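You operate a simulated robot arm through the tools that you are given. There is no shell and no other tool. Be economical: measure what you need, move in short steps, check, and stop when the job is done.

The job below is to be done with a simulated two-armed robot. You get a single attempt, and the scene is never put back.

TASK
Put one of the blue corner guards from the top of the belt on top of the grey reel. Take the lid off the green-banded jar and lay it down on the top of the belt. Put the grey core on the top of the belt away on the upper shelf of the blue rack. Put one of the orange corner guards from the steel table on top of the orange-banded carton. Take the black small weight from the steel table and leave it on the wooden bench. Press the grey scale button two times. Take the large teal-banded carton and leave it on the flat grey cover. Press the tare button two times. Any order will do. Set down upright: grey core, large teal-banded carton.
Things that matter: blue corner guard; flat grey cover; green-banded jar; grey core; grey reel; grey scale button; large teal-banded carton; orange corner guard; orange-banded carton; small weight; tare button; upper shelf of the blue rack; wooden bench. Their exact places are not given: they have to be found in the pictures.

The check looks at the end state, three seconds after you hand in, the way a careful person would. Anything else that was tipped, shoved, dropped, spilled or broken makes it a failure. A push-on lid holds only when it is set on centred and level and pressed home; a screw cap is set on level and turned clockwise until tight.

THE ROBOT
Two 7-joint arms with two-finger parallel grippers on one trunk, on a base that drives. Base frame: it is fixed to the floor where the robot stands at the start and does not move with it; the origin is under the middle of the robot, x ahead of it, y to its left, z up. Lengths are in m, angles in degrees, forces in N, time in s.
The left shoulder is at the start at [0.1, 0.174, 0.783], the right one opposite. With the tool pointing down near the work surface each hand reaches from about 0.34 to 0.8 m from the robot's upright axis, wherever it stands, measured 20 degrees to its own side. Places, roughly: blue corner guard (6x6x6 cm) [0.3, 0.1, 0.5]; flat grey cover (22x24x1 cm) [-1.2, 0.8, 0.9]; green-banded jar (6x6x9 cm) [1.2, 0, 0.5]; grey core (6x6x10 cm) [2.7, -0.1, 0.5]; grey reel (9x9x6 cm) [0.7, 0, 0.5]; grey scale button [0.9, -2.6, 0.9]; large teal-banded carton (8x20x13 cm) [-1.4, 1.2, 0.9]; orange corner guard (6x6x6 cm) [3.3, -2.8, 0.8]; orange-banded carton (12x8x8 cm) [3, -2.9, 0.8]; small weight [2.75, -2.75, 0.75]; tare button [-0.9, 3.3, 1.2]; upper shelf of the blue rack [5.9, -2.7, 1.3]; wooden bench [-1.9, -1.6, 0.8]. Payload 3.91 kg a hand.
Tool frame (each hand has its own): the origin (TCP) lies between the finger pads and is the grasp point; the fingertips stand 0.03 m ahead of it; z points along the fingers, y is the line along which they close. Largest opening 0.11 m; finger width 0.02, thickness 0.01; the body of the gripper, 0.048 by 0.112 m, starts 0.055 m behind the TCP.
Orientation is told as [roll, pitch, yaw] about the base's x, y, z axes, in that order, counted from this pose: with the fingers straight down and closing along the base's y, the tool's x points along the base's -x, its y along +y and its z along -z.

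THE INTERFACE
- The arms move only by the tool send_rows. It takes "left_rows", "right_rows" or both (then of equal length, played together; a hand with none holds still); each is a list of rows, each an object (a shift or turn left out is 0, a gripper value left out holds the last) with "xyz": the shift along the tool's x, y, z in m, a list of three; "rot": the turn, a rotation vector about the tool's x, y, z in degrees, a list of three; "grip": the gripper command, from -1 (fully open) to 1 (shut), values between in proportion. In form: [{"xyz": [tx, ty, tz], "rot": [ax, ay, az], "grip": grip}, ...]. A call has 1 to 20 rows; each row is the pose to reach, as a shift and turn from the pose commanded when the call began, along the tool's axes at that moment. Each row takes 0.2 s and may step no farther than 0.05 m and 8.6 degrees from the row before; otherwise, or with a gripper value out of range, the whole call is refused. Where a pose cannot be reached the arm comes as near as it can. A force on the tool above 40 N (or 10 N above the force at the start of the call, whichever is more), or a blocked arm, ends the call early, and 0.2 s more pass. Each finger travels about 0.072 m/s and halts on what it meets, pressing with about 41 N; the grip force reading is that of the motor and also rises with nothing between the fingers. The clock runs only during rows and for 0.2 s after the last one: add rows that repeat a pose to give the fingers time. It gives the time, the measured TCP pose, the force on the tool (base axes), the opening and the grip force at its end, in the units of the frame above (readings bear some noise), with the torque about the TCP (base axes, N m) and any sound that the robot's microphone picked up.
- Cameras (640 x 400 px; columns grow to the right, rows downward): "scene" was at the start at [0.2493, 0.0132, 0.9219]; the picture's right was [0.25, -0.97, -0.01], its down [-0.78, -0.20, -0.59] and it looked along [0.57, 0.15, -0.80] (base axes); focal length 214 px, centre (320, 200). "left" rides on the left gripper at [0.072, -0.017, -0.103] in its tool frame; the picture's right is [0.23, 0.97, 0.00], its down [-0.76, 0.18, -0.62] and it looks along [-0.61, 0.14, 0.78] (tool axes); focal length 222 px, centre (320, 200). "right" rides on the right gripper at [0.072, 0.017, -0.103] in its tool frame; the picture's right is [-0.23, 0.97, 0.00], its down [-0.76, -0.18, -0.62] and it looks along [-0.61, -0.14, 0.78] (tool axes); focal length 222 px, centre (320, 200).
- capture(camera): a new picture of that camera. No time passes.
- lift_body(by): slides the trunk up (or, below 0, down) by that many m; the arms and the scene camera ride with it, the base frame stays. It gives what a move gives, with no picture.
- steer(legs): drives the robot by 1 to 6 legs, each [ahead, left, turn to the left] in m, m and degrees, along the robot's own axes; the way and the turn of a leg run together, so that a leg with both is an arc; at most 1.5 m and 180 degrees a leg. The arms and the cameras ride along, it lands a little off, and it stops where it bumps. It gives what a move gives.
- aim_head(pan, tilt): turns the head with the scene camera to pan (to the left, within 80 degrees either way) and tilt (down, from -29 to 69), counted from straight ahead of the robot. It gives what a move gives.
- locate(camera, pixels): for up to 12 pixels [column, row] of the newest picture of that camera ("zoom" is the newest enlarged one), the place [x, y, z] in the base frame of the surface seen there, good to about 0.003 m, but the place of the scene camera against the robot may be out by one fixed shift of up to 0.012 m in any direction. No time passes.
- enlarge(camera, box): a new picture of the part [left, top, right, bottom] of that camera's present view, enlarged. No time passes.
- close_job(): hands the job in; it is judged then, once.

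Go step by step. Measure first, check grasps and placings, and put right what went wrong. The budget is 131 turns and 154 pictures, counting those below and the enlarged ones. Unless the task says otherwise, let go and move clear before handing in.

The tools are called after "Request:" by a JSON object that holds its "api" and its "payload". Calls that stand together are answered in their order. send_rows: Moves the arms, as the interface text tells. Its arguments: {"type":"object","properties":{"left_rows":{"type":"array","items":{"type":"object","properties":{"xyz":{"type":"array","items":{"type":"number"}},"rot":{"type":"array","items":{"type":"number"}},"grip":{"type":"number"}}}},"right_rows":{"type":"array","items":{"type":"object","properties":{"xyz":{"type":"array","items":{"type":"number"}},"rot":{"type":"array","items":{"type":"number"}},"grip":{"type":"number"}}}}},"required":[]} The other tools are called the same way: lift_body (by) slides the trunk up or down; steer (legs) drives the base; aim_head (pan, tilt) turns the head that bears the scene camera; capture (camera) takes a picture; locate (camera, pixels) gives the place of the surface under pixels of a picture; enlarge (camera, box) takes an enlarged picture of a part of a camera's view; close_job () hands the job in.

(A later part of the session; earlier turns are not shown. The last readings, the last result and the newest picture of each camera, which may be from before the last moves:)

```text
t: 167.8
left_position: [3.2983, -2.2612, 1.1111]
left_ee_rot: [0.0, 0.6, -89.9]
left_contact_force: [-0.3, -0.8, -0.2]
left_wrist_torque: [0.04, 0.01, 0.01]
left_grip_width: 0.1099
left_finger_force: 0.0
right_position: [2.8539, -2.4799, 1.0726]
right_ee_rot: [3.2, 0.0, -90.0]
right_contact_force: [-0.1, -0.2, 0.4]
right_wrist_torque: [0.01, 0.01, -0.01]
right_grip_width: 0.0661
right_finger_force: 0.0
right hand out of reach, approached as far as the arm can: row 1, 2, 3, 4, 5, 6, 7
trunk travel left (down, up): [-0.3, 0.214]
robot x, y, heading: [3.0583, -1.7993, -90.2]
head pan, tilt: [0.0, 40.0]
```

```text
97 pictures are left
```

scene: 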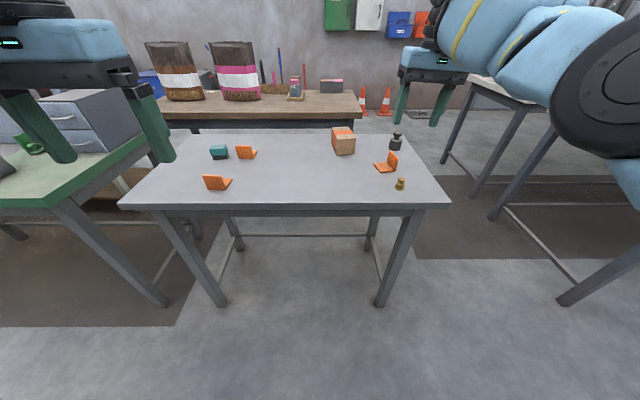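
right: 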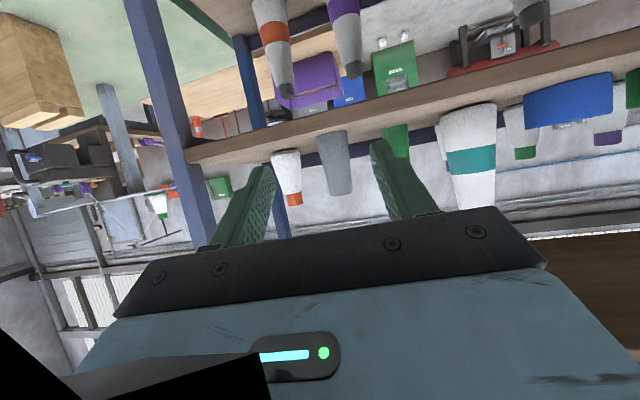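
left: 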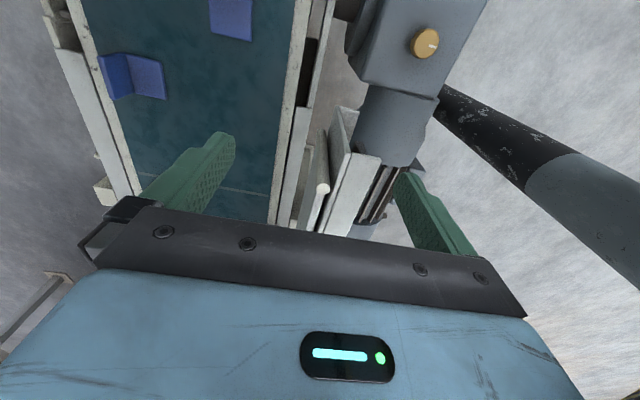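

The hand won't retract at this height. I'll try lowering first (free air before the table edge at y≈-2.5 is too near, so keep z≥0.92).

Request:
{"api": "send_rows", "payload": {"right_rows": [{"xyz": [-0.01, -0.02, 0.03]}, {"xyz": [-0.02, -0.04, 0.06]}, {"xyz": [-0.02, -0.06, 0.09]}, {"xyz": [-0.02, -0.08, 0.12]}, {"xyz": [-0.02, -0.08, 0.14]}, {"xyz": [0.01, -0.08, 0.14]}, {"xyz": [0.04, -0.08, 0.14]}, {"xyz": [0.07, -0.08, 0.14]}]}}

```text
t: 169.6
left_position: [3.2984, -2.2604, 1.1138]
left_ee_rot: [0.0, 0.6, -89.9]
left_contact_force: [-1.0, -0.5, 0.3]
left_wrist_torque: [-0.02, 0.0, -0.03]
left_grip_width: 0.1103
left_finger_force: 0.0
right_position: [2.7718, -2.5128, 0.9444]
right_ee_rot: [3.2, -0.3, -90.2]
right_contact_force: [0.7, -0.5, -0.4]
right_wrist_torque: [-0.02, 0.01, 0.0]
right_grip_width: 0.066
right_finger_force: 0.0
right hand out of reach, approached as far as the arm can: row 3, 4, 5, 6, 7, 8
trunk travel left (down, up): [-0.3, 0.214]
robot x, y, heading: [3.0602, -1.8015, -90.4]
head pan, tilt: [0.0, 40.0]
```

I'll back the robot away from the table so the hand has free air to go lower, which should free the elbow.

Request:
{"api": "steer", "payload": {"legs": [[-0.4, 0, 0]]}}

Request:
{"api": "send_rows", "payload": {"right_rows": [{"xyz": [-0.0, 0, 0.04]}, {"xyz": [0, 0, 0.08]}, {"xyz": [0, 0, 0.12]}, {"xyz": [0.0, 0, 0.16]}, {"xyz": [0, 0, 0.2]}, {"xyz": [0.0, 0, 0.24]}, {"xyz": [0.03, 0, 0.26]}, {"xyz": [0.07, 0, 0.26]}, {"xyz": [0.11, 0, 0.26]}, {"xyz": [0.15, 0, 0.26]}, {"xyz": [0.15, 0, 0.26]}]}}

Request:
{"api": "capture", "payload": {"camera": "scene"}}

```text
t: 172.1
left_position: [3.2995, -1.865, 1.1128]
left_ee_rot: [-0.1, 0.7, -90.1]
left_contact_force: [0.1, 0.5, -0.4]
left_wrist_torque: [-0.04, -0.03, -0.01]
left_grip_width: 0.1101
left_finger_force: 0.2
right_position: [2.7719, -2.1143, 0.9447]
right_ee_rot: [3.3, -0.2, -90.4]
right_contact_force: [-1.2, -0.1, 0.8]
right_wrist_torque: [-0.01, 0.03, -0.03]
right_grip_width: 0.066
right_finger_force: 0.1
trunk travel left (down, up): [-0.3, 0.214]
robot x, y, heading: [3.0611, -1.4009, -90.6]
head pan, tilt: [0.0, 40.0]
```

```text
t: 174.4
left_position: [3.2994, -1.8645, 1.1137]
left_ee_rot: [0.0, 0.6, -90.1]
left_contact_force: [0.2, 0.6, 0.2]
left_wrist_torque: [0.0, -0.02, -0.03]
left_grip_width: 0.11
left_finger_force: 0.1
right_position: [2.7835, -2.0886, 0.6424]
right_ee_rot: [3.3, -0.1, -90.5]
right_contact_force: [0.5, -0.6, -0.2]
right_wrist_torque: [0.02, -0.01, 0.01]
right_grip_width: 0.0661
right_finger_force: 0.1
right hand out of reach, approached as far as the arm can: row 1, 2, 3, 4, 6, 7, 8, 9, 10, 11
trunk travel left (down, up): [-0.3, 0.214]
robot x, y, heading: [3.0574, -1.4003, -90.3]
head pan, tilt: [0.0, 40.0]
```

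```text
96 pictures are left
```

scene: 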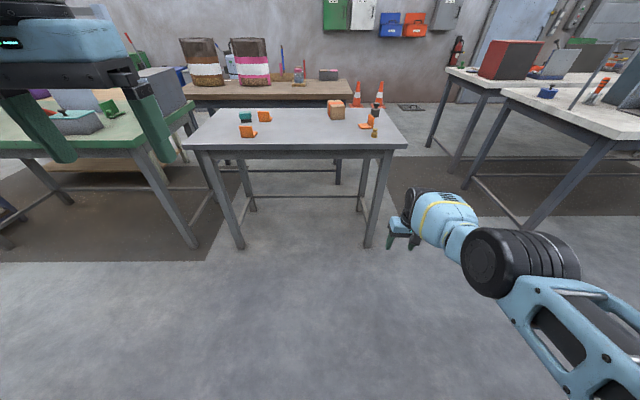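

Still stretched out. I'll try re-bending the elbow by tilting the hand forward again (reverse of what led here), keeping the fingertip place.

Request:
{"api": "send_rows", "payload": {"right_rows": [{"xyz": [0, 0, 0.0], "rot": [0, -8, 0]}, {"xyz": [0, 0, 0.0], "rot": [0, -16, 0]}, {"xyz": [0, 0, 0.0], "rot": [0, -24, 0]}, {"xyz": [0.0, 0, 0.0], "rot": [0, -32, 0]}, {"xyz": [0, 0, 0.0], "rot": [0, -40, 0]}, {"xyz": [0, 0, 0.0], "rot": [0, -48, 0]}, {"xyz": [0, 0, 0.0], "rot": [0, -56, 0]}, {"xyz": [0.04, 0, 0.0], "rot": [0, -60, 0]}, {"xyz": [0.08, 0, 0.0], "rot": [0, -60, 0]}, {"xyz": [0.12, 0, 0.0], "rot": [0, -60, 0]}, {"xyz": [0.12, 0, 0.0], "rot": [0, -60, 0]}]}}

Request:
{"api": "capture", "payload": {"camera": "scene"}}

```text
t: 176.8
left_position: [3.2991, -1.8663, 1.1126]
left_ee_rot: [0.0, 0.7, -90.1]
left_contact_force: [-0.6, 0.4, -1.2]
left_wrist_torque: [0.01, 0.0, -0.02]
left_grip_width: 0.1099
left_finger_force: 0.1
right_position: [2.7794, -2.1246, 0.5184]
right_ee_rot: [6.5, -60.0, -96.1]
right_contact_force: [-0.2, 0.3, -0.7]
right_wrist_torque: [-0.03, 0.01, 0.04]
right_grip_width: 0.0662
right_finger_force: 0.1
right hand out of reach, approached as far as the arm can: row 1, 2, 3, 4, 5, 6, 7, 8, 9, 10, 11
trunk travel left (down, up): [-0.3, 0.214]
robot x, y, heading: [3.058, -1.4054, -90.7]
head pan, tilt: [0.0, 40.0]
```

```text
95 pictures are left
```

scene: 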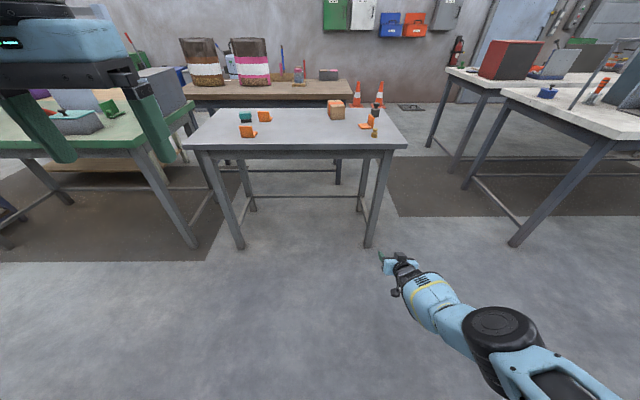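

The commands say inward but the arm stays straight, likely past its full-extension point. I'll push outward along the arm line (free air) and then draw back in.

Request:
{"api": "send_rows", "payload": {"right_rows": [{"xyz": [0, 0, 0.04]}, {"xyz": [0, 0, 0.08]}, {"xyz": [0, 0, 0.12]}, {"xyz": [0, 0, 0.16]}, {"xyz": [0, 0, 0.2]}, {"xyz": [0, 0, 0.24]}, {"xyz": [0, 0, 0.28]}, {"xyz": [0, 0, 0.32]}, {"xyz": [0, 0, 0.36]}, {"xyz": [0, 0, 0.4]}]}}

```text
t: 179.1
left_position: [3.2987, -1.865, 1.113]
left_ee_rot: [-0.1, 0.8, -90.1]
left_contact_force: [-0.6, -0.2, 0.4]
left_wrist_torque: [-0.02, 0.03, -0.03]
left_grip_width: 0.11
left_finger_force: 0.1
right_position: [2.7996, -2.146, 0.5399]
right_ee_rot: [6.5, -59.9, -96.2]
right_contact_force: [0.3, 0.7, -0.1]
right_wrist_torque: [-0.03, -0.01, 0.02]
right_grip_width: 0.0659
right_finger_force: 0.1
right hand out of reach, approached as far as the arm can: row 1, 2, 3, 4, 5, 6, 7, 8, 9, 10
trunk travel left (down, up): [-0.3, 0.214]
robot x, y, heading: [3.0607, -1.4044, -90.6]
head pan, tilt: [0.0, 40.0]
```

Request:
{"api": "send_rows", "payload": {"right_rows": [{"xyz": [0, 0, -0.04]}, {"xyz": [0, 0, -0.08]}, {"xyz": [0, 0, -0.12]}, {"xyz": [0, 0, -0.16]}, {"xyz": [0, 0, -0.2]}, {"xyz": [0, 0, -0.24]}, {"xyz": [0, 0, -0.28]}, {"xyz": [0, 0, -0.32]}, {"xyz": [0, 0, -0.36]}, {"xyz": [0, 0, -0.4]}, {"xyz": [0, 0, -0.44]}, {"xyz": [0, 0, -0.48]}]}}

Request:
{"api": "capture", "payload": {"camera": "scene"}}

```text
t: 181.7
left_position: [3.2976, -1.8648, 1.1125]
left_ee_rot: [0.0, 0.7, -90.1]
left_contact_force: [0.9, -0.7, 0.2]
left_wrist_torque: [-0.02, 0.01, -0.03]
left_grip_width: 0.1098
left_finger_force: 0.0
right_position: [2.7859, -1.787, 0.7311]
right_ee_rot: [6.4, -60.1, -96.0]
right_contact_force: [-0.9, 0.6, -0.3]
right_wrist_torque: [0.02, 0.0, 0.02]
right_grip_width: 0.066
right_finger_force: 0.0
right hand out of reach, approached as far as the arm can: row 1, 11, 12
trunk travel left (down, up): [-0.3, 0.214]
robot x, y, heading: [3.0587, -1.4036, -90.4]
head pan, tilt: [0.0, 40.0]
```

```text
94 pictures are left
```

scene: 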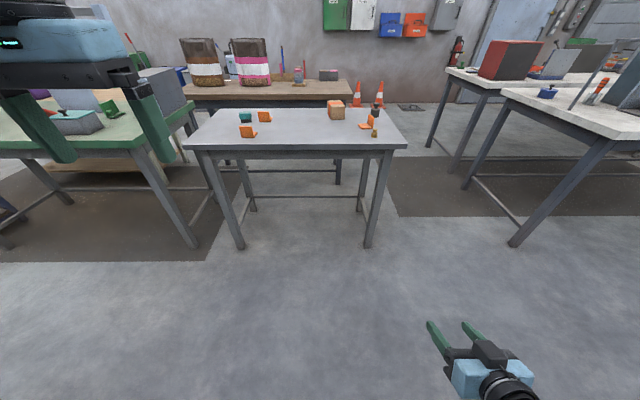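

Freed: the hand is folded in at 0.38 m ahead. Now I'll move forward and level the hand along the reverse of the original tilt path.

Request:
{"api": "send_rows", "payload": {"right_rows": [{"xyz": [-0.02, 0, 0.035]}, {"xyz": [-0.04, 0, 0.07]}, {"xyz": [-0.06, 0, 0.105]}, {"xyz": [-0.075, 0, 0.13]}, {"xyz": [-0.09, 0, 0.138], "rot": [0, 7.5, 0]}, {"xyz": [-0.106, 0, 0.146], "rot": [0, 15, 0]}, {"xyz": [-0.122, 0, 0.154], "rot": [0, 22.5, 0]}, {"xyz": [-0.138, 0, 0.162], "rot": [0, 30, 0]}, {"xyz": [-0.154, 0, 0.17], "rot": [0, 37.5, 0]}, {"xyz": [-0.17, 0, 0.178], "rot": [0, 45, 0]}, {"xyz": [-0.187, 0, 0.186], "rot": [0, 52.5, 0]}, {"xyz": [-0.204, 0, 0.194], "rot": [0, 60, 0]}, {"xyz": [-0.204, 0, 0.194], "rot": [0, 60, 0]}]}}

Request:
{"api": "capture", "payload": {"camera": "scene"}}

```text
t: 184.4
left_position: [3.2988, -1.8654, 1.1137]
left_ee_rot: [-0.1, 0.7, -90.1]
left_contact_force: [0.0, -0.8, -0.1]
left_wrist_torque: [0.01, 0.0, -0.02]
left_grip_width: 0.1101
left_finger_force: 0.0
right_position: [2.7825, -2.0552, 0.811]
right_ee_rot: [3.3, -0.1, -90.5]
right_contact_force: [-0.9, -1.1, 0.1]
right_wrist_torque: [-0.02, -0.02, 0.01]
right_grip_width: 0.0663
right_finger_force: 0.0
trunk travel left (down, up): [-0.3, 0.214]
robot x, y, heading: [3.0609, -1.4024, -90.4]
head pan, tilt: [0.0, 40.0]
```

```text
93 pictures are left
```

scene: 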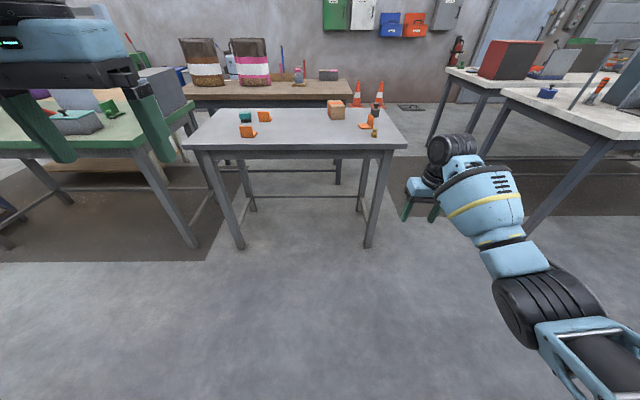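

The arm is healthy again. I'll level it, raise it to table-safe height, and measure the table items.

Request:
{"api": "send_rows", "payload": {"right_rows": [{"xyz": [0.02, 0, -0.03], "rot": [-1, 0, 0]}, {"xyz": [0.04, 0, -0.06], "rot": [-2, 0, 0]}, {"xyz": [0.06, 0, -0.1], "rot": [-3.3, 0, 0]}, {"xyz": [0.08, 0, -0.14], "rot": [-3.3, 0, 0]}, {"xyz": [0.1, 0, -0.18], "rot": [-3.3, 0, 0]}, {"xyz": [0.1, 0, -0.2], "rot": [-3.3, 0, 0]}]}}

Request:
{"api": "enlarge", "payload": {"camera": "scene", "box": [180, 80, 420, 170]}}

Request:
{"api": "locate", "payload": {"camera": "scene", "pixels": [[336, 103], [336, 114], [376, 113], [372, 121], [365, 127], [375, 132], [264, 118], [248, 132], [295, 148], [190, 146], [405, 144], [245, 117]]}}

```text
t: 185.8
left_position: [3.2991, -1.8652, 1.1113]
left_ee_rot: [0.0, 0.7, -90.0]
left_contact_force: [-0.7, 0.9, 0.1]
left_wrist_torque: [0.02, 0.01, 0.0]
left_grip_width: 0.11
left_finger_force: 0.1
right_position: [2.7713, -1.9549, 1.0107]
right_ee_rot: [6.5, -0.2, -90.4]
right_contact_force: [0.1, 0.7, 0.2]
right_wrist_torque: [-0.03, -0.03, -0.03]
right_grip_width: 0.0661
right_finger_force: 0.1
trunk travel left (down, up): [-0.3, 0.214]
robot x, y, heading: [3.0607, -1.4018, -90.3]
head pan, tilt: [0.0, 40.0]
```

```text
2.67 times, centred on (300, 125) of scene
```

zoom: 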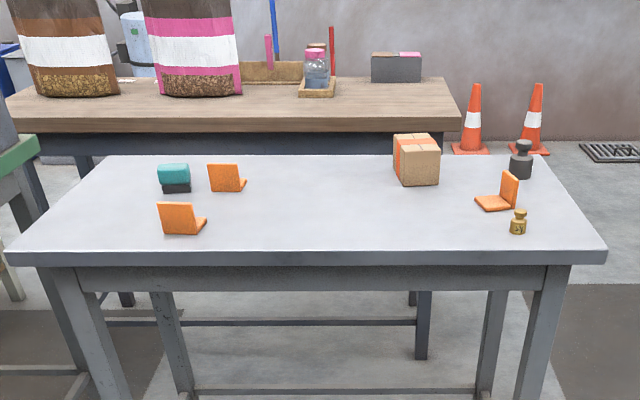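

```text
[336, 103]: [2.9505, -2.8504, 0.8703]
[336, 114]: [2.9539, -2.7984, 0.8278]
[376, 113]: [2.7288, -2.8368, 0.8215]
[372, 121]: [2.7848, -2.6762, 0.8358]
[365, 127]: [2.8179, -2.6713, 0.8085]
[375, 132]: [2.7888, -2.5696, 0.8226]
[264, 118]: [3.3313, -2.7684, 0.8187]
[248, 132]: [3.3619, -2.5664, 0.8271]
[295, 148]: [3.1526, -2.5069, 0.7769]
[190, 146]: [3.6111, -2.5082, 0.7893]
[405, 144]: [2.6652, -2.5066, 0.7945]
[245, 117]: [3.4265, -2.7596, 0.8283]
```

Guard R (upright at x≈2.785, closing along x) sits near (2.80,-2.675), the carton at (2.95,-2.83) with top 0.87, and the black weight at (2.73,-2.845). I'll level the hand, raise the trunk 0.1 and drive up to the table.

Request:
{"api": "send_rows", "payload": {"right_rows": [{"rot": [2, 0, 0]}, {"rot": [4, 0, 0]}, {"rot": [6.5, 0, 0]}, {"rot": [6.5, 0, 0]}]}}

Request:
{"api": "lift_body", "payload": {"by": 0.1}}

Request:
{"api": "steer", "payload": {"legs": [[0.5, -0.05, 0], [0.26, 0, 0]]}}

Request:
{"api": "aim_head", "payload": {"pan": -10, "tilt": 50}}

Request:
{"api": "capture", "payload": {"camera": "scene"}}

```text
t: 186.8
left_position: [3.2992, -1.8658, 1.1124]
left_ee_rot: [0.1, 0.7, -90.0]
left_contact_force: [-0.4, -0.6, -0.1]
left_wrist_torque: [0.02, 0.0, 0.0]
left_grip_width: 0.11
left_finger_force: 0.1
right_position: [2.7698, -1.9548, 1.0092]
right_ee_rot: [0.0, -0.1, -90.4]
right_contact_force: [-0.8, 0.1, 0.4]
right_wrist_torque: [0.0, 0.0, 0.03]
right_grip_width: 0.0661
right_finger_force: 0.0
trunk travel left (down, up): [-0.3, 0.214]
robot x, y, heading: [3.059, -1.4042, -90.6]
head pan, tilt: [0.0, 40.0]
```

```text
t: 188.2
left_position: [3.2995, -1.8656, 1.212]
left_ee_rot: [0.0, 0.9, -90.0]
left_contact_force: [-0.2, -1.1, 0.4]
left_wrist_torque: [0.01, 0.0, 0.01]
left_grip_width: 0.11
left_finger_force: 0.0
right_position: [2.7697, -1.9551, 1.1084]
right_ee_rot: [0.0, -0.1, -90.4]
right_contact_force: [0.5, -0.2, 0.2]
right_wrist_torque: [0.01, 0.03, -0.01]
right_grip_width: 0.0663
right_finger_force: 0.1
trunk travel left (down, up): [-0.4, 0.114]
robot x, y, heading: [3.0599, -1.4019, -90.3]
head pan, tilt: [0.0, 40.0]
```

```text
t: 192.6
left_position: [3.2379, -2.6294, 1.2139]
left_ee_rot: [0.0, 0.7, -90.2]
left_contact_force: [0.2, -0.2, 0.1]
left_wrist_torque: [0.0, -0.03, -0.02]
left_grip_width: 0.11
left_finger_force: 0.0
right_position: [2.7101, -2.7179, 1.1084]
right_ee_rot: [0.1, -0.2, -90.7]
right_contact_force: [-0.7, -0.3, -1.5]
right_wrist_torque: [0.0, -0.02, 0.03]
right_grip_width: 0.0663
right_finger_force: 0.1
trunk travel left (down, up): [-0.4, 0.114]
robot x, y, heading: [3.0002, -2.1668, -90.2]
head pan, tilt: [0.0, 40.0]
```

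```text
t: 193.3
left_position: [3.2391, -2.6291, 1.2124]
left_ee_rot: [-0.1, 0.7, -90.2]
left_contact_force: [-0.2, -0.6, -0.1]
left_wrist_torque: [-0.01, 0.02, -0.02]
left_grip_width: 0.11
left_finger_force: 0.0
right_position: [2.7093, -2.7169, 1.1098]
right_ee_rot: [0.0, -0.2, -90.6]
right_contact_force: [-0.1, -0.4, 0.8]
right_wrist_torque: [-0.01, 0.01, 0.02]
right_grip_width: 0.0661
right_finger_force: 0.1
trunk travel left (down, up): [-0.4, 0.114]
robot x, y, heading: [3.0, -2.1645, -90.7]
head pan, tilt: [-10.0, 50.0]
```

```text
91 pictures are left
```

scene: 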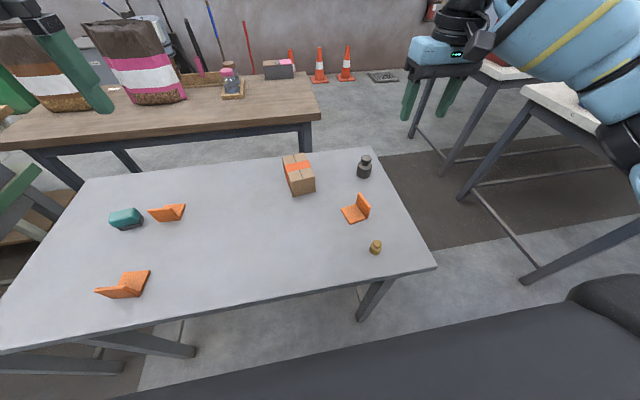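

Bring the right hand above guard R and look with the wrist camera.

Request:
{"api": "send_rows", "payload": {"right_rows": [{"xyz": [0.005, 0.025, 0.03], "grip": -0.1}, {"xyz": [0.01, 0.05, 0.06]}, {"xyz": [0.015, 0.075, 0.1]}, {"xyz": [0.02, 0.09, 0.14]}, {"xyz": [0.02, 0.09, 0.16]}, {"xyz": [0.02, 0.09, 0.16]}]}}

Request:
{"api": "capture", "payload": {"camera": "right"}}

Request:
{"api": "enlarge", "payload": {"camera": "scene", "box": [260, 140, 420, 260]}}

```text
t: 194.7
left_position: [3.2387, -2.6293, 1.2126]
left_ee_rot: [-0.1, 0.7, -90.1]
left_contact_force: [0.2, -0.6, 0.0]
left_wrist_torque: [-0.03, -0.03, 0.01]
left_grip_width: 0.1099
left_finger_force: 0.0
right_position: [2.7991, -2.6989, 0.95]
right_ee_rot: [0.1, -0.1, -90.6]
right_contact_force: [0.0, 0.6, -0.5]
right_wrist_torque: [0.01, -0.04, 0.0]
right_grip_width: 0.0606
right_finger_force: 0.2
trunk travel left (down, up): [-0.4, 0.114]
robot x, y, heading: [2.9973, -2.1697, -90.8]
head pan, tilt: [-10.0, 50.0]
```

```text
90 pictures are left
```

right: 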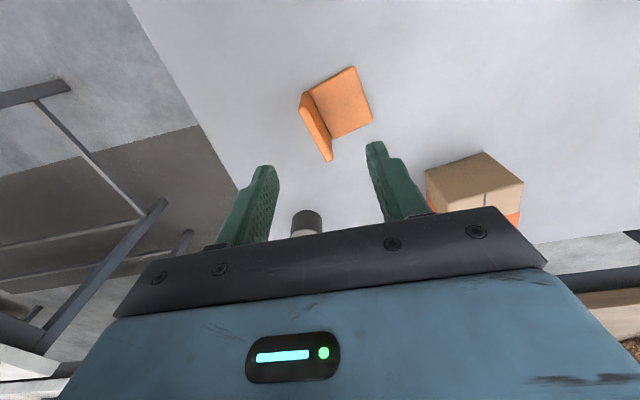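

```text
3.33 times, centred on (340, 200) of scene
```

zoom: 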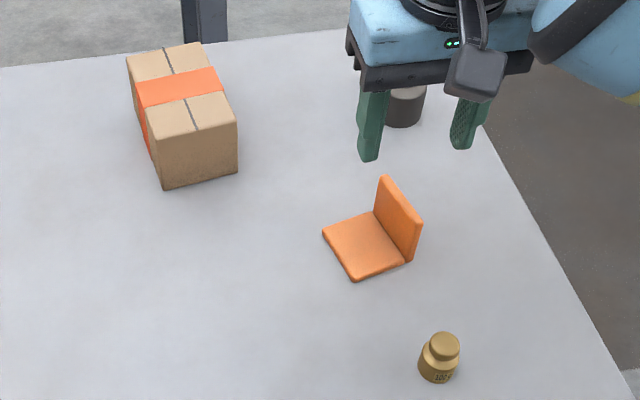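

Request:
{"api": "enlarge", "payload": {"camera": "right", "box": [270, 50, 400, 180]}}

Request:
{"api": "locate", "payload": {"camera": "right", "pixels": [[303, 108], [310, 122], [318, 138], [328, 157], [350, 70], [368, 120], [340, 100], [318, 92], [430, 178], [480, 158], [515, 185], [470, 180]]}}

Request:
{"api": "locate", "payload": {"camera": "scene", "pixels": [[293, 157], [307, 156], [299, 173], [314, 176], [292, 180], [363, 160], [360, 172], [285, 168], [376, 250]]}}

```text
3.08 times, centred on (335, 115) of right
```

zoom: 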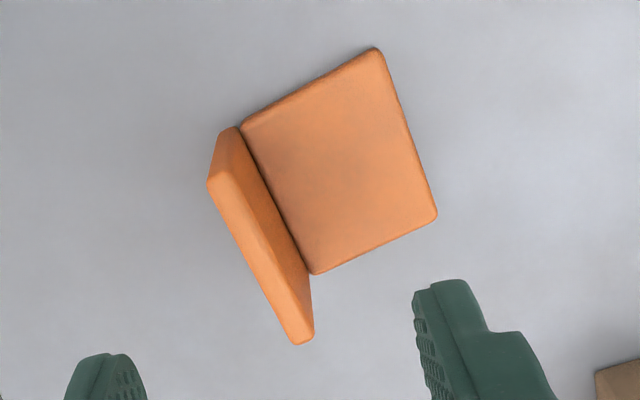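

```text
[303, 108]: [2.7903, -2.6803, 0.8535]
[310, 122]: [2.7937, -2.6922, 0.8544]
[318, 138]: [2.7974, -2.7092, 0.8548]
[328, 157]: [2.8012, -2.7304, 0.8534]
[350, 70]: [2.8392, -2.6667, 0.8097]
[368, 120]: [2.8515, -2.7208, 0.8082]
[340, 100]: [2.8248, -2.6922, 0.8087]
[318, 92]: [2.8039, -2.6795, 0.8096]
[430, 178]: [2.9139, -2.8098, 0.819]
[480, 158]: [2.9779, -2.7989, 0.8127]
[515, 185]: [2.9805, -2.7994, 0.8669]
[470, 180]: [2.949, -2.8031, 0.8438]
```

```text
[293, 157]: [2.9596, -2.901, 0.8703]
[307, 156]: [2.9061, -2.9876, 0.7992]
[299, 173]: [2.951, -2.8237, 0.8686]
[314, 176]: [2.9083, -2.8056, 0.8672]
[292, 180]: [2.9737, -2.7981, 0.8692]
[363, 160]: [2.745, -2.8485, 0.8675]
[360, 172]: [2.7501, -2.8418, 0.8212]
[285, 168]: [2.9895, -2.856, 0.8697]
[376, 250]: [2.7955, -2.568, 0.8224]
```

The upright's top runs (2.789,-2.676)–(2.802,-2.731) at z 0.854, i.e. yaw -77.5°. I'll turn the hand to match, descend to 0.848 and grip.

Request:
{"api": "send_rows", "payload": {"right_rows": [{"xyz": [-0.003, 0, 0.01], "rot": [0, 0, -5], "grip": 0.25}, {"xyz": [-0.005, 0, 0.03], "rot": [0, 0, -10]}, {"xyz": [-0.005, 0, 0.06], "rot": [0, 0, -13.1]}, {"xyz": [-0.005, 0, 0.09], "rot": [0, 0, -13.1]}, {"xyz": [-0.005, 0, 0.102], "rot": [0, 0, -13.1]}, {"xyz": [-0.005, 0, 0.102], "rot": [0, 0, -13.1]}, {"xyz": [-0.005, 0, 0.102], "rot": [0, 0, -13.1], "grip": 1}, {"xyz": [-0.005, 0, 0.102], "rot": [0, 0, -13.1]}, {"xyz": [-0.005, 0, 0.102], "rot": [0, 0, -13.1]}]}}

Request:
{"api": "capture", "payload": {"camera": "right"}}

```text
t: 196.7
left_position: [3.2383, -2.6288, 1.2124]
left_ee_rot: [-0.1, 0.8, -90.1]
left_contact_force: [0.9, -0.8, -0.9]
left_wrist_torque: [-0.01, 0.0, 0.03]
left_grip_width: 0.11
left_finger_force: 0.1
right_position: [2.8007, -2.7047, 0.8494]
right_ee_rot: [0.0, -0.2, -77.3]
right_contact_force: [0.0, -0.4, 0.3]
right_wrist_torque: [-0.02, 0.01, -0.01]
right_grip_width: 0.008
right_finger_force: 41.2
trunk travel left (down, up): [-0.4, 0.114]
robot x, y, heading: [3.0023, -2.1649, -90.7]
head pan, tilt: [-10.0, 50.0]
```

```text
87 pictures are left
```

right: 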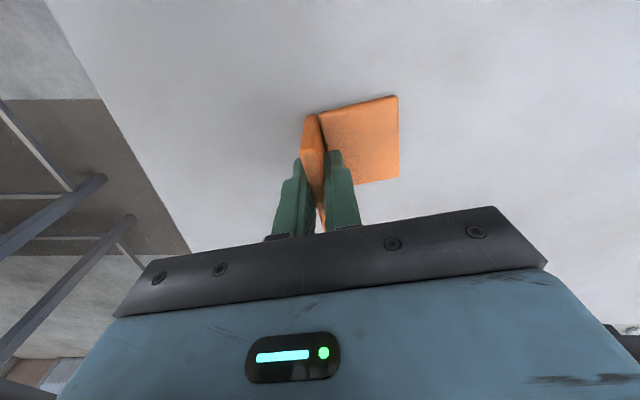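

Gripped. Lift and carry it over the carton's middle.

Request:
{"api": "send_rows", "payload": {"right_rows": [{"xyz": [0, 0, -0.04]}, {"xyz": [0, 0, -0.08]}, {"xyz": [0, 0, -0.12]}, {"xyz": [-0.036, 0.018, -0.12], "rot": [0, 0, 2.5]}, {"xyz": [-0.072, 0.036, -0.12], "rot": [0, 0, 2.5]}, {"xyz": [-0.108, 0.054, -0.12], "rot": [0, 0, 2.5]}, {"xyz": [-0.144, 0.072, -0.12], "rot": [0, 0, 2.5]}, {"xyz": [-0.179, 0.09, -0.12], "rot": [0, 0, 2.5]}, {"xyz": [-0.179, 0.09, -0.12], "rot": [0, 0, 2.5]}]}}

Request:
{"api": "capture", "payload": {"camera": "right"}}

Request:
{"api": "enlarge", "payload": {"camera": "scene", "box": [230, 100, 390, 200]}}

```text
t: 198.7
left_position: [3.2373, -2.6302, 1.2131]
left_ee_rot: [0.0, 0.8, -90.2]
left_contact_force: [0.5, -0.1, 0.6]
left_wrist_torque: [0.03, 0.02, 0.0]
left_grip_width: 0.1101
left_finger_force: 0.0
right_position: [2.9218, -2.8454, 0.965]
right_ee_rot: [0.0, -0.3, -79.9]
right_contact_force: [-0.5, 0.1, 0.2]
right_wrist_torque: [0.0, -0.01, -0.01]
right_grip_width: 0.0081
right_finger_force: 41.2
right hand out of reach, approached as far as the arm can: row 8, 9
trunk travel left (down, up): [-0.4, 0.114]
robot x, y, heading: [3.0003, -2.1718, -90.8]
head pan, tilt: [-10.0, 50.0]
```

```text
86 pictures are left
```

right: 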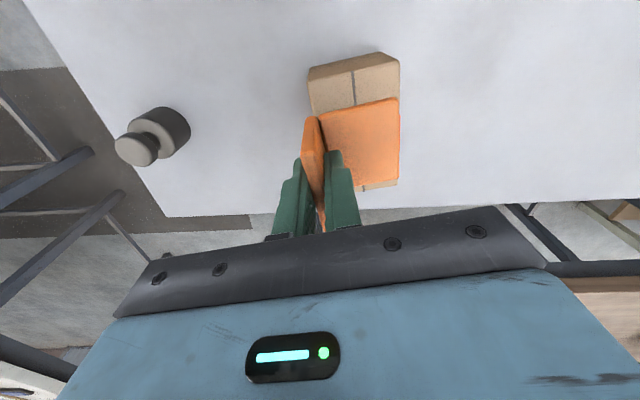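

```text
4.00 times, centred on (310, 150) of scene
```

zoom: 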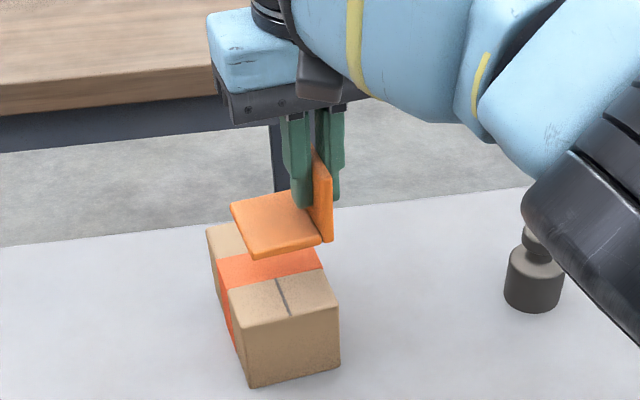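

Request:
{"api": "locate", "payload": {"camera": "right", "pixels": [[312, 82], [396, 66], [330, 95], [380, 85], [394, 95], [313, 105], [310, 70], [385, 56], [380, 187]]}}

Request:
{"api": "locate", "payload": {"camera": "zoom", "pixels": [[232, 290], [335, 295], [210, 230], [322, 245], [318, 260], [235, 210]]}}

```text
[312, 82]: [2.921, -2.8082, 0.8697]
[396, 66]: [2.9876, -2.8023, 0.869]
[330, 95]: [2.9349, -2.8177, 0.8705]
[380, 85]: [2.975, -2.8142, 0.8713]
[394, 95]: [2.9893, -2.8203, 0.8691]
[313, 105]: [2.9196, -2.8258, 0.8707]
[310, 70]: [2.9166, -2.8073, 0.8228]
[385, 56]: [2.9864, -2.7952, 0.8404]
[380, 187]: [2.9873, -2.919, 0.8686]
```

```text
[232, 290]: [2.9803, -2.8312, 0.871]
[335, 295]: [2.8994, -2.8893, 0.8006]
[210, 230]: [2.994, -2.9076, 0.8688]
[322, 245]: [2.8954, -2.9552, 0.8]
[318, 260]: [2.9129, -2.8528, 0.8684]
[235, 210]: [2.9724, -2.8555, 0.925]
```

The carton's top spans x 2.918–2.992 and starts at y -2.804. I'll shift the guard about 1 cm in +x and lower it.

Request:
{"api": "send_rows", "payload": {"right_rows": [{"xyz": [0.005, 0.01, 0.01]}, {"xyz": [0.005, 0.01, 0.025]}, {"xyz": [0.005, 0.01, 0.038]}, {"xyz": [0.005, 0.01, 0.042]}, {"xyz": [0.005, 0.01, 0.044]}, {"xyz": [0.005, 0.01, 0.046]}, {"xyz": [0.005, 0.01, 0.048]}]}}

Request:
{"api": "capture", "payload": {"camera": "right"}}

```text
t: 200.3
left_position: [3.2384, -2.6296, 1.2121]
left_ee_rot: [-0.1, 0.7, -90.2]
left_contact_force: [-0.2, 0.8, -0.3]
left_wrist_torque: [0.01, 0.0, 0.02]
left_grip_width: 0.1101
left_finger_force: 0.2
right_position: [2.9332, -2.8385, 0.9182]
right_ee_rot: [0.0, -0.2, -80.0]
right_contact_force: [0.1, 0.6, 0.0]
right_wrist_torque: [-0.03, 0.0, 0.03]
right_grip_width: 0.008
right_finger_force: 40.7
trunk travel left (down, up): [-0.4, 0.114]
robot x, y, heading: [3.0017, -2.1662, -90.6]
head pan, tilt: [-10.0, 50.0]
```

```text
84 pictures are left
```

right: 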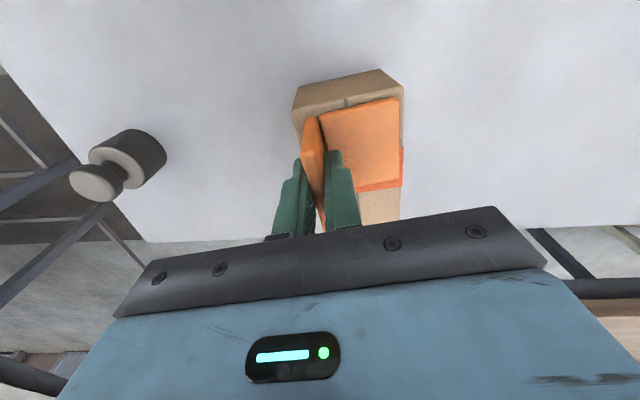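

Nearly touching, but a bit near the carton's front. I'll rise 6 mm, go 1.5 cm deeper, and lower until contact.

Request:
{"api": "send_rows", "payload": {"right_rows": [{"xyz": [0, 0, -0.008]}, {"xyz": [-0.015, 0, -0.008]}, {"xyz": [-0.015, 0, -0.003]}, {"xyz": [-0.015, 0, -0.001]}, {"xyz": [-0.015, 0, 0.001]}, {"xyz": [-0.015, 0, 0.003]}, {"xyz": [-0.015, 0, 0.005]}]}}

```text
t: 201.9
left_position: [3.2395, -2.6299, 1.2141]
left_ee_rot: [0.1, 0.6, -90.1]
left_contact_force: [0.1, 0.3, 0.2]
left_wrist_torque: [0.01, 0.01, -0.02]
left_grip_width: 0.1101
left_finger_force: 0.1
right_position: [2.9327, -2.843, 0.9207]
right_ee_rot: [0.0, -0.2, -79.9]
right_contact_force: [-0.7, -0.2, 0.3]
right_wrist_torque: [-0.03, 0.03, -0.02]
right_grip_width: 0.0081
right_finger_force: 41.3
right hand out of reach, approached as far as the arm can: row 2, 3, 4, 5, 6, 7
trunk travel left (down, up): [-0.4, 0.114]
robot x, y, heading: [3.0006, -2.1657, -90.5]
head pan, tilt: [-10.0, 50.0]
```

It's at the arm's limit, and the guard's footprint (y -2.808…-2.868) is fully on the carton. I'll lower there until contact.

Request:
{"api": "send_rows", "payload": {"right_rows": [{"xyz": [0.01, 0, 0.0]}, {"xyz": [0.01, 0, 0.002]}, {"xyz": [0.01, 0, 0.004]}, {"xyz": [0.01, 0, 0.006]}, {"xyz": [0.01, 0, 0.008]}]}}

```text
t: 203.1
left_position: [3.2374, -2.6268, 1.2142]
left_ee_rot: [0.0, 0.5, -90.2]
left_contact_force: [-0.2, 0.6, 0.7]
left_wrist_torque: [0.02, 0.0, -0.02]
left_grip_width: 0.1098
left_finger_force: 0.1
right_position: [2.93, -2.8334, 0.9163]
right_ee_rot: [0.0, -0.6, -79.9]
right_contact_force: [-1.9, 0.8, 23.8]
right_wrist_torque: [0.73, -0.11, 0.05]
right_grip_width: 0.0079
right_finger_force: 41.1
trunk travel left (down, up): [-0.4, 0.114]
robot x, y, heading: [3.0, -2.1653, -90.8]
head pan, tilt: [-10.0, 50.0]
```

Contact, but the guard is flush with the carton's front edge. I'll lift 2 cm, drive 3 cm nearer and set it down better centred.

Request:
{"api": "send_rows", "payload": {"right_rows": [{"xyz": [0, 0, -0.01]}, {"xyz": [0, 0, -0.024]}]}}

Request:
{"api": "steer", "payload": {"legs": [[0.035, 0, 0]]}}

Request:
{"api": "capture", "payload": {"camera": "right"}}

```text
t: 203.7
left_position: [3.2377, -2.6285, 1.2121]
left_ee_rot: [-0.1, 0.7, -90.2]
left_contact_force: [-0.3, 0.0, -0.3]
left_wrist_torque: [-0.01, 0.0, 0.0]
left_grip_width: 0.1101
left_finger_force: 0.1
right_position: [2.9307, -2.8318, 0.9372]
right_ee_rot: [0.0, -0.1, -80.0]
right_contact_force: [1.3, 0.0, 1.1]
right_wrist_torque: [0.02, -0.01, -0.02]
right_grip_width: 0.0076
right_finger_force: 40.7
trunk travel left (down, up): [-0.4, 0.114]
robot x, y, heading: [2.9983, -2.1645, -90.6]
head pan, tilt: [-10.0, 50.0]
```

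```text
t: 204.6
left_position: [3.2374, -2.6645, 1.2129]
left_ee_rot: [0.0, 0.8, -90.3]
left_contact_force: [0.1, -0.4, 0.6]
left_wrist_torque: [0.04, -0.04, 0.0]
left_grip_width: 0.1099
left_finger_force: 0.1
right_position: [2.93, -2.8678, 0.9385]
right_ee_rot: [0.0, -0.2, -80.0]
right_contact_force: [0.3, 0.9, -1.6]
right_wrist_torque: [0.01, -0.02, 0.03]
right_grip_width: 0.008
right_finger_force: 41.0
trunk travel left (down, up): [-0.4, 0.114]
robot x, y, heading: [3.001, -2.2049, -90.6]
head pan, tilt: [-10.0, 50.0]
```

```text
83 pictures are left
```

right: 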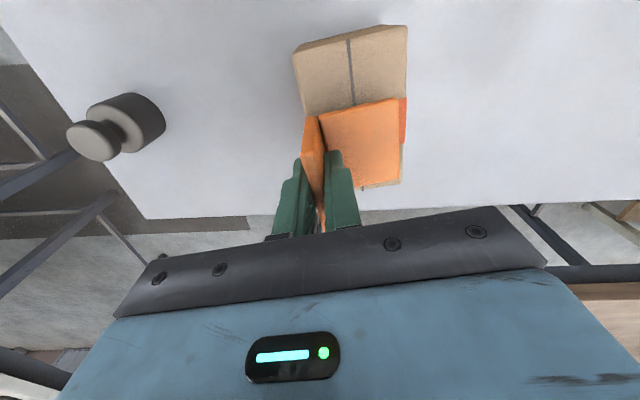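

Now well centred. Lowering to contact.

Request:
{"api": "send_rows", "payload": {"right_rows": [{"xyz": [0, 0.003, 0.012]}, {"xyz": [0, 0.003, 0.018]}, {"xyz": [0, 0.003, 0.02]}, {"xyz": [0, 0.003, 0.022]}, {"xyz": [0, 0.003, 0.024]}]}}

```text
t: 205.8
left_position: [3.2374, -2.6625, 1.2138]
left_ee_rot: [0.1, 0.6, -90.3]
left_contact_force: [-0.3, 0.2, -0.1]
left_wrist_torque: [0.01, 0.02, 0.0]
left_grip_width: 0.1097
left_finger_force: 0.2
right_position: [2.9338, -2.8677, 0.9184]
right_ee_rot: [-0.1, -0.7, -79.9]
right_contact_force: [-3.3, -1.8, 18.6]
right_wrist_torque: [0.43, -0.03, 0.04]
right_grip_width: 0.0077
right_finger_force: 40.8
trunk travel left (down, up): [-0.4, 0.114]
robot x, y, heading: [3.0014, -2.2031, -90.6]
head pan, tilt: [-10.0, 50.0]
```

Contact at 19 N. Release, rise, and move toward the black weight.

Request:
{"api": "send_rows", "payload": {"right_rows": [{"xyz": [0, 0, -0.001]}, {"xyz": [0, 0, -0.001], "grip": 0.5}, {"xyz": [0, 0, -0.001]}, {"xyz": [0, 0, -0.03]}, {"xyz": [0, 0, -0.07]}, {"xyz": [0.0, 0, -0.11]}, {"xyz": [0.01, -0.04, -0.11], "grip": -0.2}, {"xyz": [0.02, -0.08, -0.11]}, {"xyz": [0.03, -0.12, -0.11]}, {"xyz": [0.03, -0.16, -0.11]}, {"xyz": [0.03, -0.19, -0.11]}, {"xyz": [0.03, -0.19, -0.11]}]}}

Request:
{"api": "capture", "payload": {"camera": "right"}}

Request:
{"api": "enlarge", "payload": {"camera": "scene", "box": [230, 100, 390, 200]}}

```text
t: 208.4
left_position: [3.2387, -2.6645, 1.2129]
left_ee_rot: [-0.1, 0.7, -90.3]
left_contact_force: [0.2, 0.6, -0.5]
left_wrist_torque: [-0.02, 0.03, 0.02]
left_grip_width: 0.1101
left_finger_force: 0.1
right_position: [2.7413, -2.8704, 1.0237]
right_ee_rot: [-0.1, -0.2, -79.9]
right_contact_force: [0.4, 0.1, -0.4]
right_wrist_torque: [-0.02, 0.01, -0.03]
right_grip_width: 0.066
right_finger_force: 0.1
trunk travel left (down, up): [-0.4, 0.114]
robot x, y, heading: [3.0004, -2.1992, -90.7]
head pan, tilt: [-10.0, 50.0]
```

```text
82 pictures are left
```

right: 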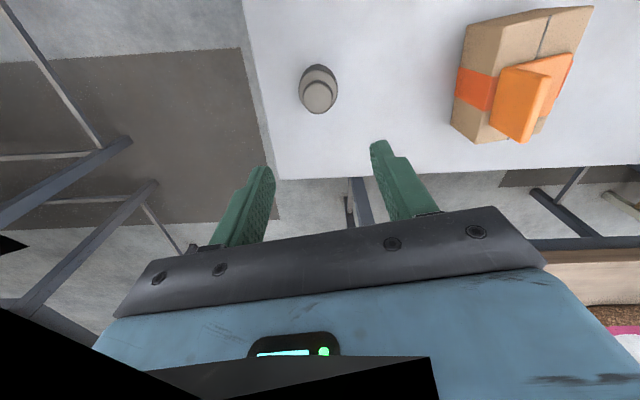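

```text
4.00 times, centred on (310, 150) of scene
```

zoom: 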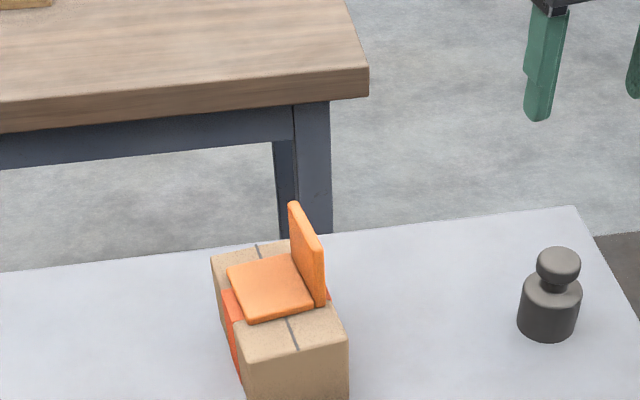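

The guard is well placed on the carton. Now measure the weight: its knob is at (318,95).

Request:
{"api": "locate", "payload": {"camera": "right", "pixels": [[318, 95], [305, 95], [331, 95], [318, 107], [318, 72], [303, 80], [335, 85]]}}

Request:
{"api": "enlarge", "payload": {"camera": "right", "box": [270, 50, 370, 130]}}

```text
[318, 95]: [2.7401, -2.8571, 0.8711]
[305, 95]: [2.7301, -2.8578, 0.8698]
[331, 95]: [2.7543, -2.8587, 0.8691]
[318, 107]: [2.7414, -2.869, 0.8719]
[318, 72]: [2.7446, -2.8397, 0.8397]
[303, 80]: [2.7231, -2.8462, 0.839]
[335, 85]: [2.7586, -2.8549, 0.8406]
```

```text
5.00 times, centred on (320, 90) of right
```

zoom: 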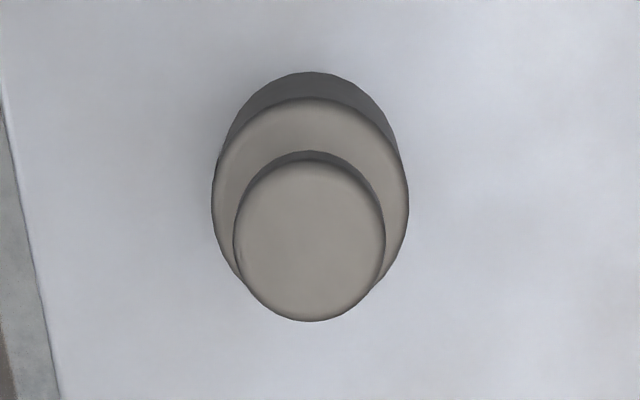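

The weight's centre is (2.742,-2.859), body about 4 cm wide up to z 0.84. I'll descend and grip the body.

Request:
{"api": "send_rows", "payload": {"right_rows": [{"xyz": [0.005, 0.002, 0.045]}, {"xyz": [0.011, 0.003, 0.09]}, {"xyz": [0.011, 0.003, 0.13]}, {"xyz": [0.011, 0.003, 0.165]}, {"xyz": [0.011, 0.003, 0.188]}, {"xyz": [0.011, 0.003, 0.188]}, {"xyz": [0.011, 0.003, 0.188], "grip": 0.1}, {"xyz": [0.011, 0.003, 0.188], "grip": 1}, {"xyz": [0.011, 0.003, 0.188]}, {"xyz": [0.011, 0.003, 0.16]}, {"xyz": [0.011, 0.003, 0.12]}, {"xyz": [0.011, 0.003, 0.08]}]}}

Request:
{"api": "capture", "payload": {"camera": "right"}}

```text
t: 211.0
left_position: [3.2395, -2.6647, 1.213]
left_ee_rot: [-0.1, 0.7, -90.2]
left_contact_force: [0.4, -0.3, 0.2]
left_wrist_torque: [-0.02, 0.01, 0.03]
left_grip_width: 0.1101
left_finger_force: 0.0
right_position: [2.7421, -2.8587, 0.9435]
right_ee_rot: [0.0, 0.0, -79.9]
right_contact_force: [0.7, 0.6, -4.6]
right_wrist_torque: [0.01, 0.01, 0.0]
right_grip_width: 0.0475
right_finger_force: 41.1
trunk travel left (down, up): [-0.4, 0.114]
robot x, y, heading: [2.9999, -2.198, -90.8]
head pan, tilt: [-10.0, 50.0]
```

```text
79 pictures are left
```

right: 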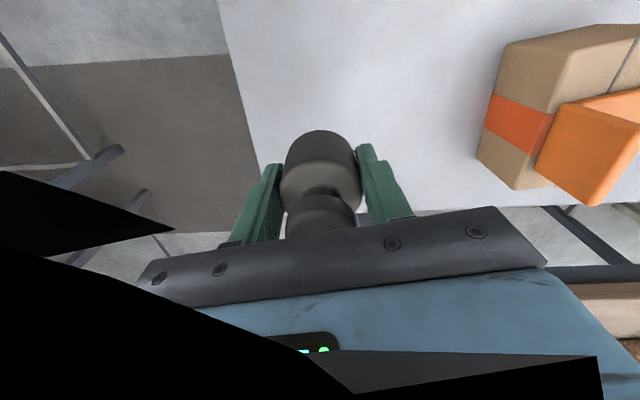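

The weight is held (0.0475, about 0.47 kg). I'll draw the hand in, back off from the table and drive over to the scale table.

Request:
{"api": "send_rows", "payload": {"right_rows": [{"xyz": [0.03, 0, -0.02]}, {"xyz": [0.06, 0, -0.04]}, {"xyz": [0.09, 0, -0.06]}, {"xyz": [0.12, 0, -0.08]}, {"xyz": [0.14, 0, -0.1]}]}}

Request:
{"api": "steer", "payload": {"legs": [[-0.5, 0, 0.7], [0, -1.1, 0], [0, -1.0, 0]]}}

Request:
{"api": "aim_head", "payload": {"pan": 0, "tilt": 35}}

Request:
{"api": "capture", "payload": {"camera": "scene"}}

```text
t: 212.2
left_position: [3.2383, -2.6642, 1.2138]
left_ee_rot: [0.0, 0.7, -90.3]
left_contact_force: [0.5, 1.6, 0.2]
left_wrist_torque: [0.02, 0.0, 0.02]
left_grip_width: 0.11
left_finger_force: 0.1
right_position: [2.7162, -2.7203, 1.0445]
right_ee_rot: [0.0, -0.3, -80.0]
right_contact_force: [-0.1, 0.6, -4.9]
right_wrist_torque: [0.01, 0.02, -0.02]
right_grip_width: 0.0471
right_finger_force: 40.7
trunk travel left (down, up): [-0.4, 0.114]
robot x, y, heading: [3.0006, -2.2013, -90.6]
head pan, tilt: [-10.0, 50.0]
```

```text
t: 233.2
left_position: [1.1725, -2.163, 1.2143]
left_ee_rot: [0.1, 0.7, -89.2]
left_contact_force: [0.6, 0.3, 0.6]
left_wrist_torque: [0.02, 0.0, 0.01]
left_grip_width: 0.1103
left_finger_force: 0.0
right_position: [0.6504, -2.2298, 1.0437]
right_ee_rot: [0.1, -0.2, -78.9]
right_contact_force: [0.5, 0.3, -4.7]
right_wrist_torque: [0.0, -0.03, 0.0]
right_grip_width: 0.0473
right_finger_force: 40.6
trunk travel left (down, up): [-0.4, 0.114]
robot x, y, heading: [0.9264, -1.7031, -89.5]
head pan, tilt: [-10.0, 50.0]
```

```text
t: 234.0
left_position: [1.1722, -2.162, 1.2134]
left_ee_rot: [0.0, 0.7, -89.2]
left_contact_force: [0.3, 0.7, -0.4]
left_wrist_torque: [0.02, -0.01, 0.01]
left_grip_width: 0.11
left_finger_force: 0.0
right_position: [0.651, -2.2288, 1.0439]
right_ee_rot: [0.0, -0.2, -78.9]
right_contact_force: [-0.6, 0.9, -4.9]
right_wrist_torque: [0.02, 0.0, -0.01]
right_grip_width: 0.0471
right_finger_force: 40.7
trunk travel left (down, up): [-0.4, 0.114]
robot x, y, heading: [0.9261, -1.7035, -89.9]
head pan, tilt: [0.0, 35.0]
```

```text
78 pictures are left
```

scene: 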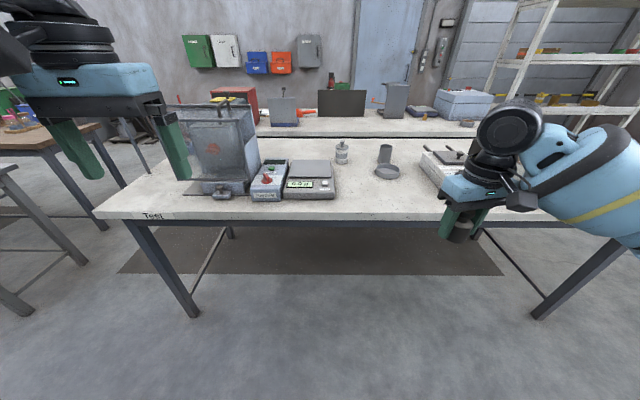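

Request:
{"api": "enlarge", "payload": {"camera": "scene", "box": [240, 145, 350, 215]}}

Request:
{"api": "locate", "payload": {"camera": "scene", "pixels": [[323, 186], [310, 190], [300, 185], [310, 168], [267, 183], [320, 200], [325, 184]]}}

```text
5.71 times, centred on (295, 180) of scene
```

zoom: 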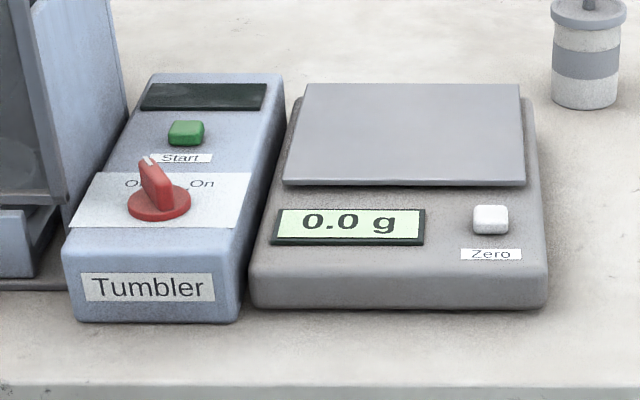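

```text
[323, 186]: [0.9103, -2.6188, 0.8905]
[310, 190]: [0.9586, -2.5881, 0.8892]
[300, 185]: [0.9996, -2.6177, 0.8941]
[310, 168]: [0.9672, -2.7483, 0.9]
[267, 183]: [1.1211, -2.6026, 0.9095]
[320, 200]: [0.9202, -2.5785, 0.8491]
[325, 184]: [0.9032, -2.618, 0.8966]
```

The grey scale's "Zero" button is at (325,184): ≈ (0.905,-2.629,0.897). I'll check heights of things near where the right hand will pass.

Request:
{"api": "locate", "payload": {"camera": "scene", "pixels": [[432, 150], [455, 155], [445, 175], [425, 190], [342, 145], [385, 150], [460, 235], [350, 218], [215, 100]]}}

Request:
{"api": "steer", "payload": {"legs": [[0, -0.2, 0], [0.28, 0, 0]]}}

Request:
{"api": "send_rows", "payload": {"left_rows": [{"xyz": [-0.02, 0, 0.0], "grip": 0.2}, {"xyz": [-0.04, 0, 0.03], "grip": 1}, {"xyz": [-0.06, 0, 0.06]}, {"xyz": [-0.08, 0, 0.09]}, {"xyz": [-0.1, 0, 0.12]}, {"xyz": [-0.1, 0, 0.15]}, {"xyz": [-0.1, 0, 0.15]}]}}

Request:
{"api": "capture", "payload": {"camera": "left"}}

Request:
{"api": "capture", "payload": {"camera": "scene"}}

```text
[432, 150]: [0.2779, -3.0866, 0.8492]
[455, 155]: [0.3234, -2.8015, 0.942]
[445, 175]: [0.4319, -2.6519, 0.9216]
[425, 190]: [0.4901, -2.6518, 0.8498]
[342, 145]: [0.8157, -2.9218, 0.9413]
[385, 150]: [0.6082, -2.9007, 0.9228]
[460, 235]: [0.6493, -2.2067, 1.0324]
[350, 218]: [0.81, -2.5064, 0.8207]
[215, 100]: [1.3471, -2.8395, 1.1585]
```

```text
t: 237.9
left_position: [0.9736, -2.4444, 1.2124]
left_ee_rot: [0.0, 0.7, -89.4]
left_contact_force: [-0.2, -0.8, 1.2]
left_wrist_torque: [0.04, 0.03, -0.01]
left_grip_width: 0.1103
left_finger_force: 0.0
right_position: [0.4518, -2.5088, 1.0446]
right_ee_rot: [0.0, -0.2, -79.1]
right_contact_force: [0.3, -0.8, -5.0]
right_wrist_torque: [0.02, -0.03, 0.02]
right_grip_width: 0.0473
right_finger_force: 41.7
trunk travel left (down, up): [-0.4, 0.114]
robot x, y, heading: [0.7273, -1.98, -89.8]
head pan, tilt: [0.0, 35.0]
```

```text
t: 239.5
left_position: [0.9747, -2.5433, 1.0612]
left_ee_rot: [0.0, 0.6, -89.3]
left_contact_force: [-0.2, 0.9, 0.0]
left_wrist_torque: [0.02, 0.0, -0.02]
left_grip_width: 0.0
left_finger_force: 37.2
right_position: [0.452, -2.5081, 1.0441]
right_ee_rot: [0.1, -0.2, -79.1]
right_contact_force: [-0.2, -0.4, -4.7]
right_wrist_torque: [-0.01, 0.01, 0.0]
right_grip_width: 0.0474
right_finger_force: 41.0
trunk travel left (down, up): [-0.4, 0.114]
robot x, y, heading: [0.7295, -1.9854, -90.0]
head pan, tilt: [0.0, 35.0]
```

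```text
76 pictures are left
```

left: 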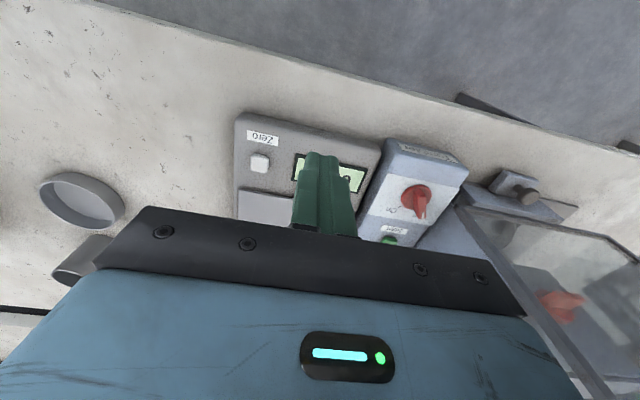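

```text
75 pictures are left
```

scene: 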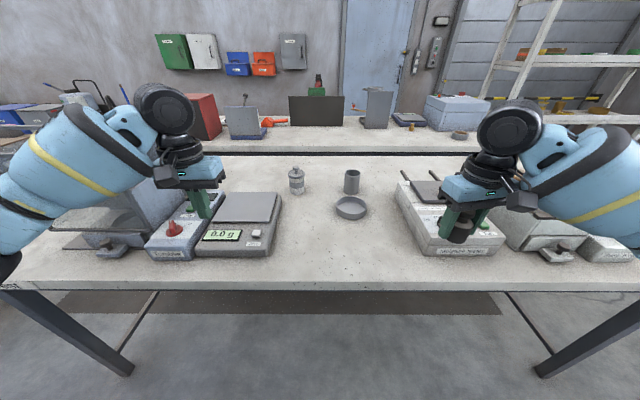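

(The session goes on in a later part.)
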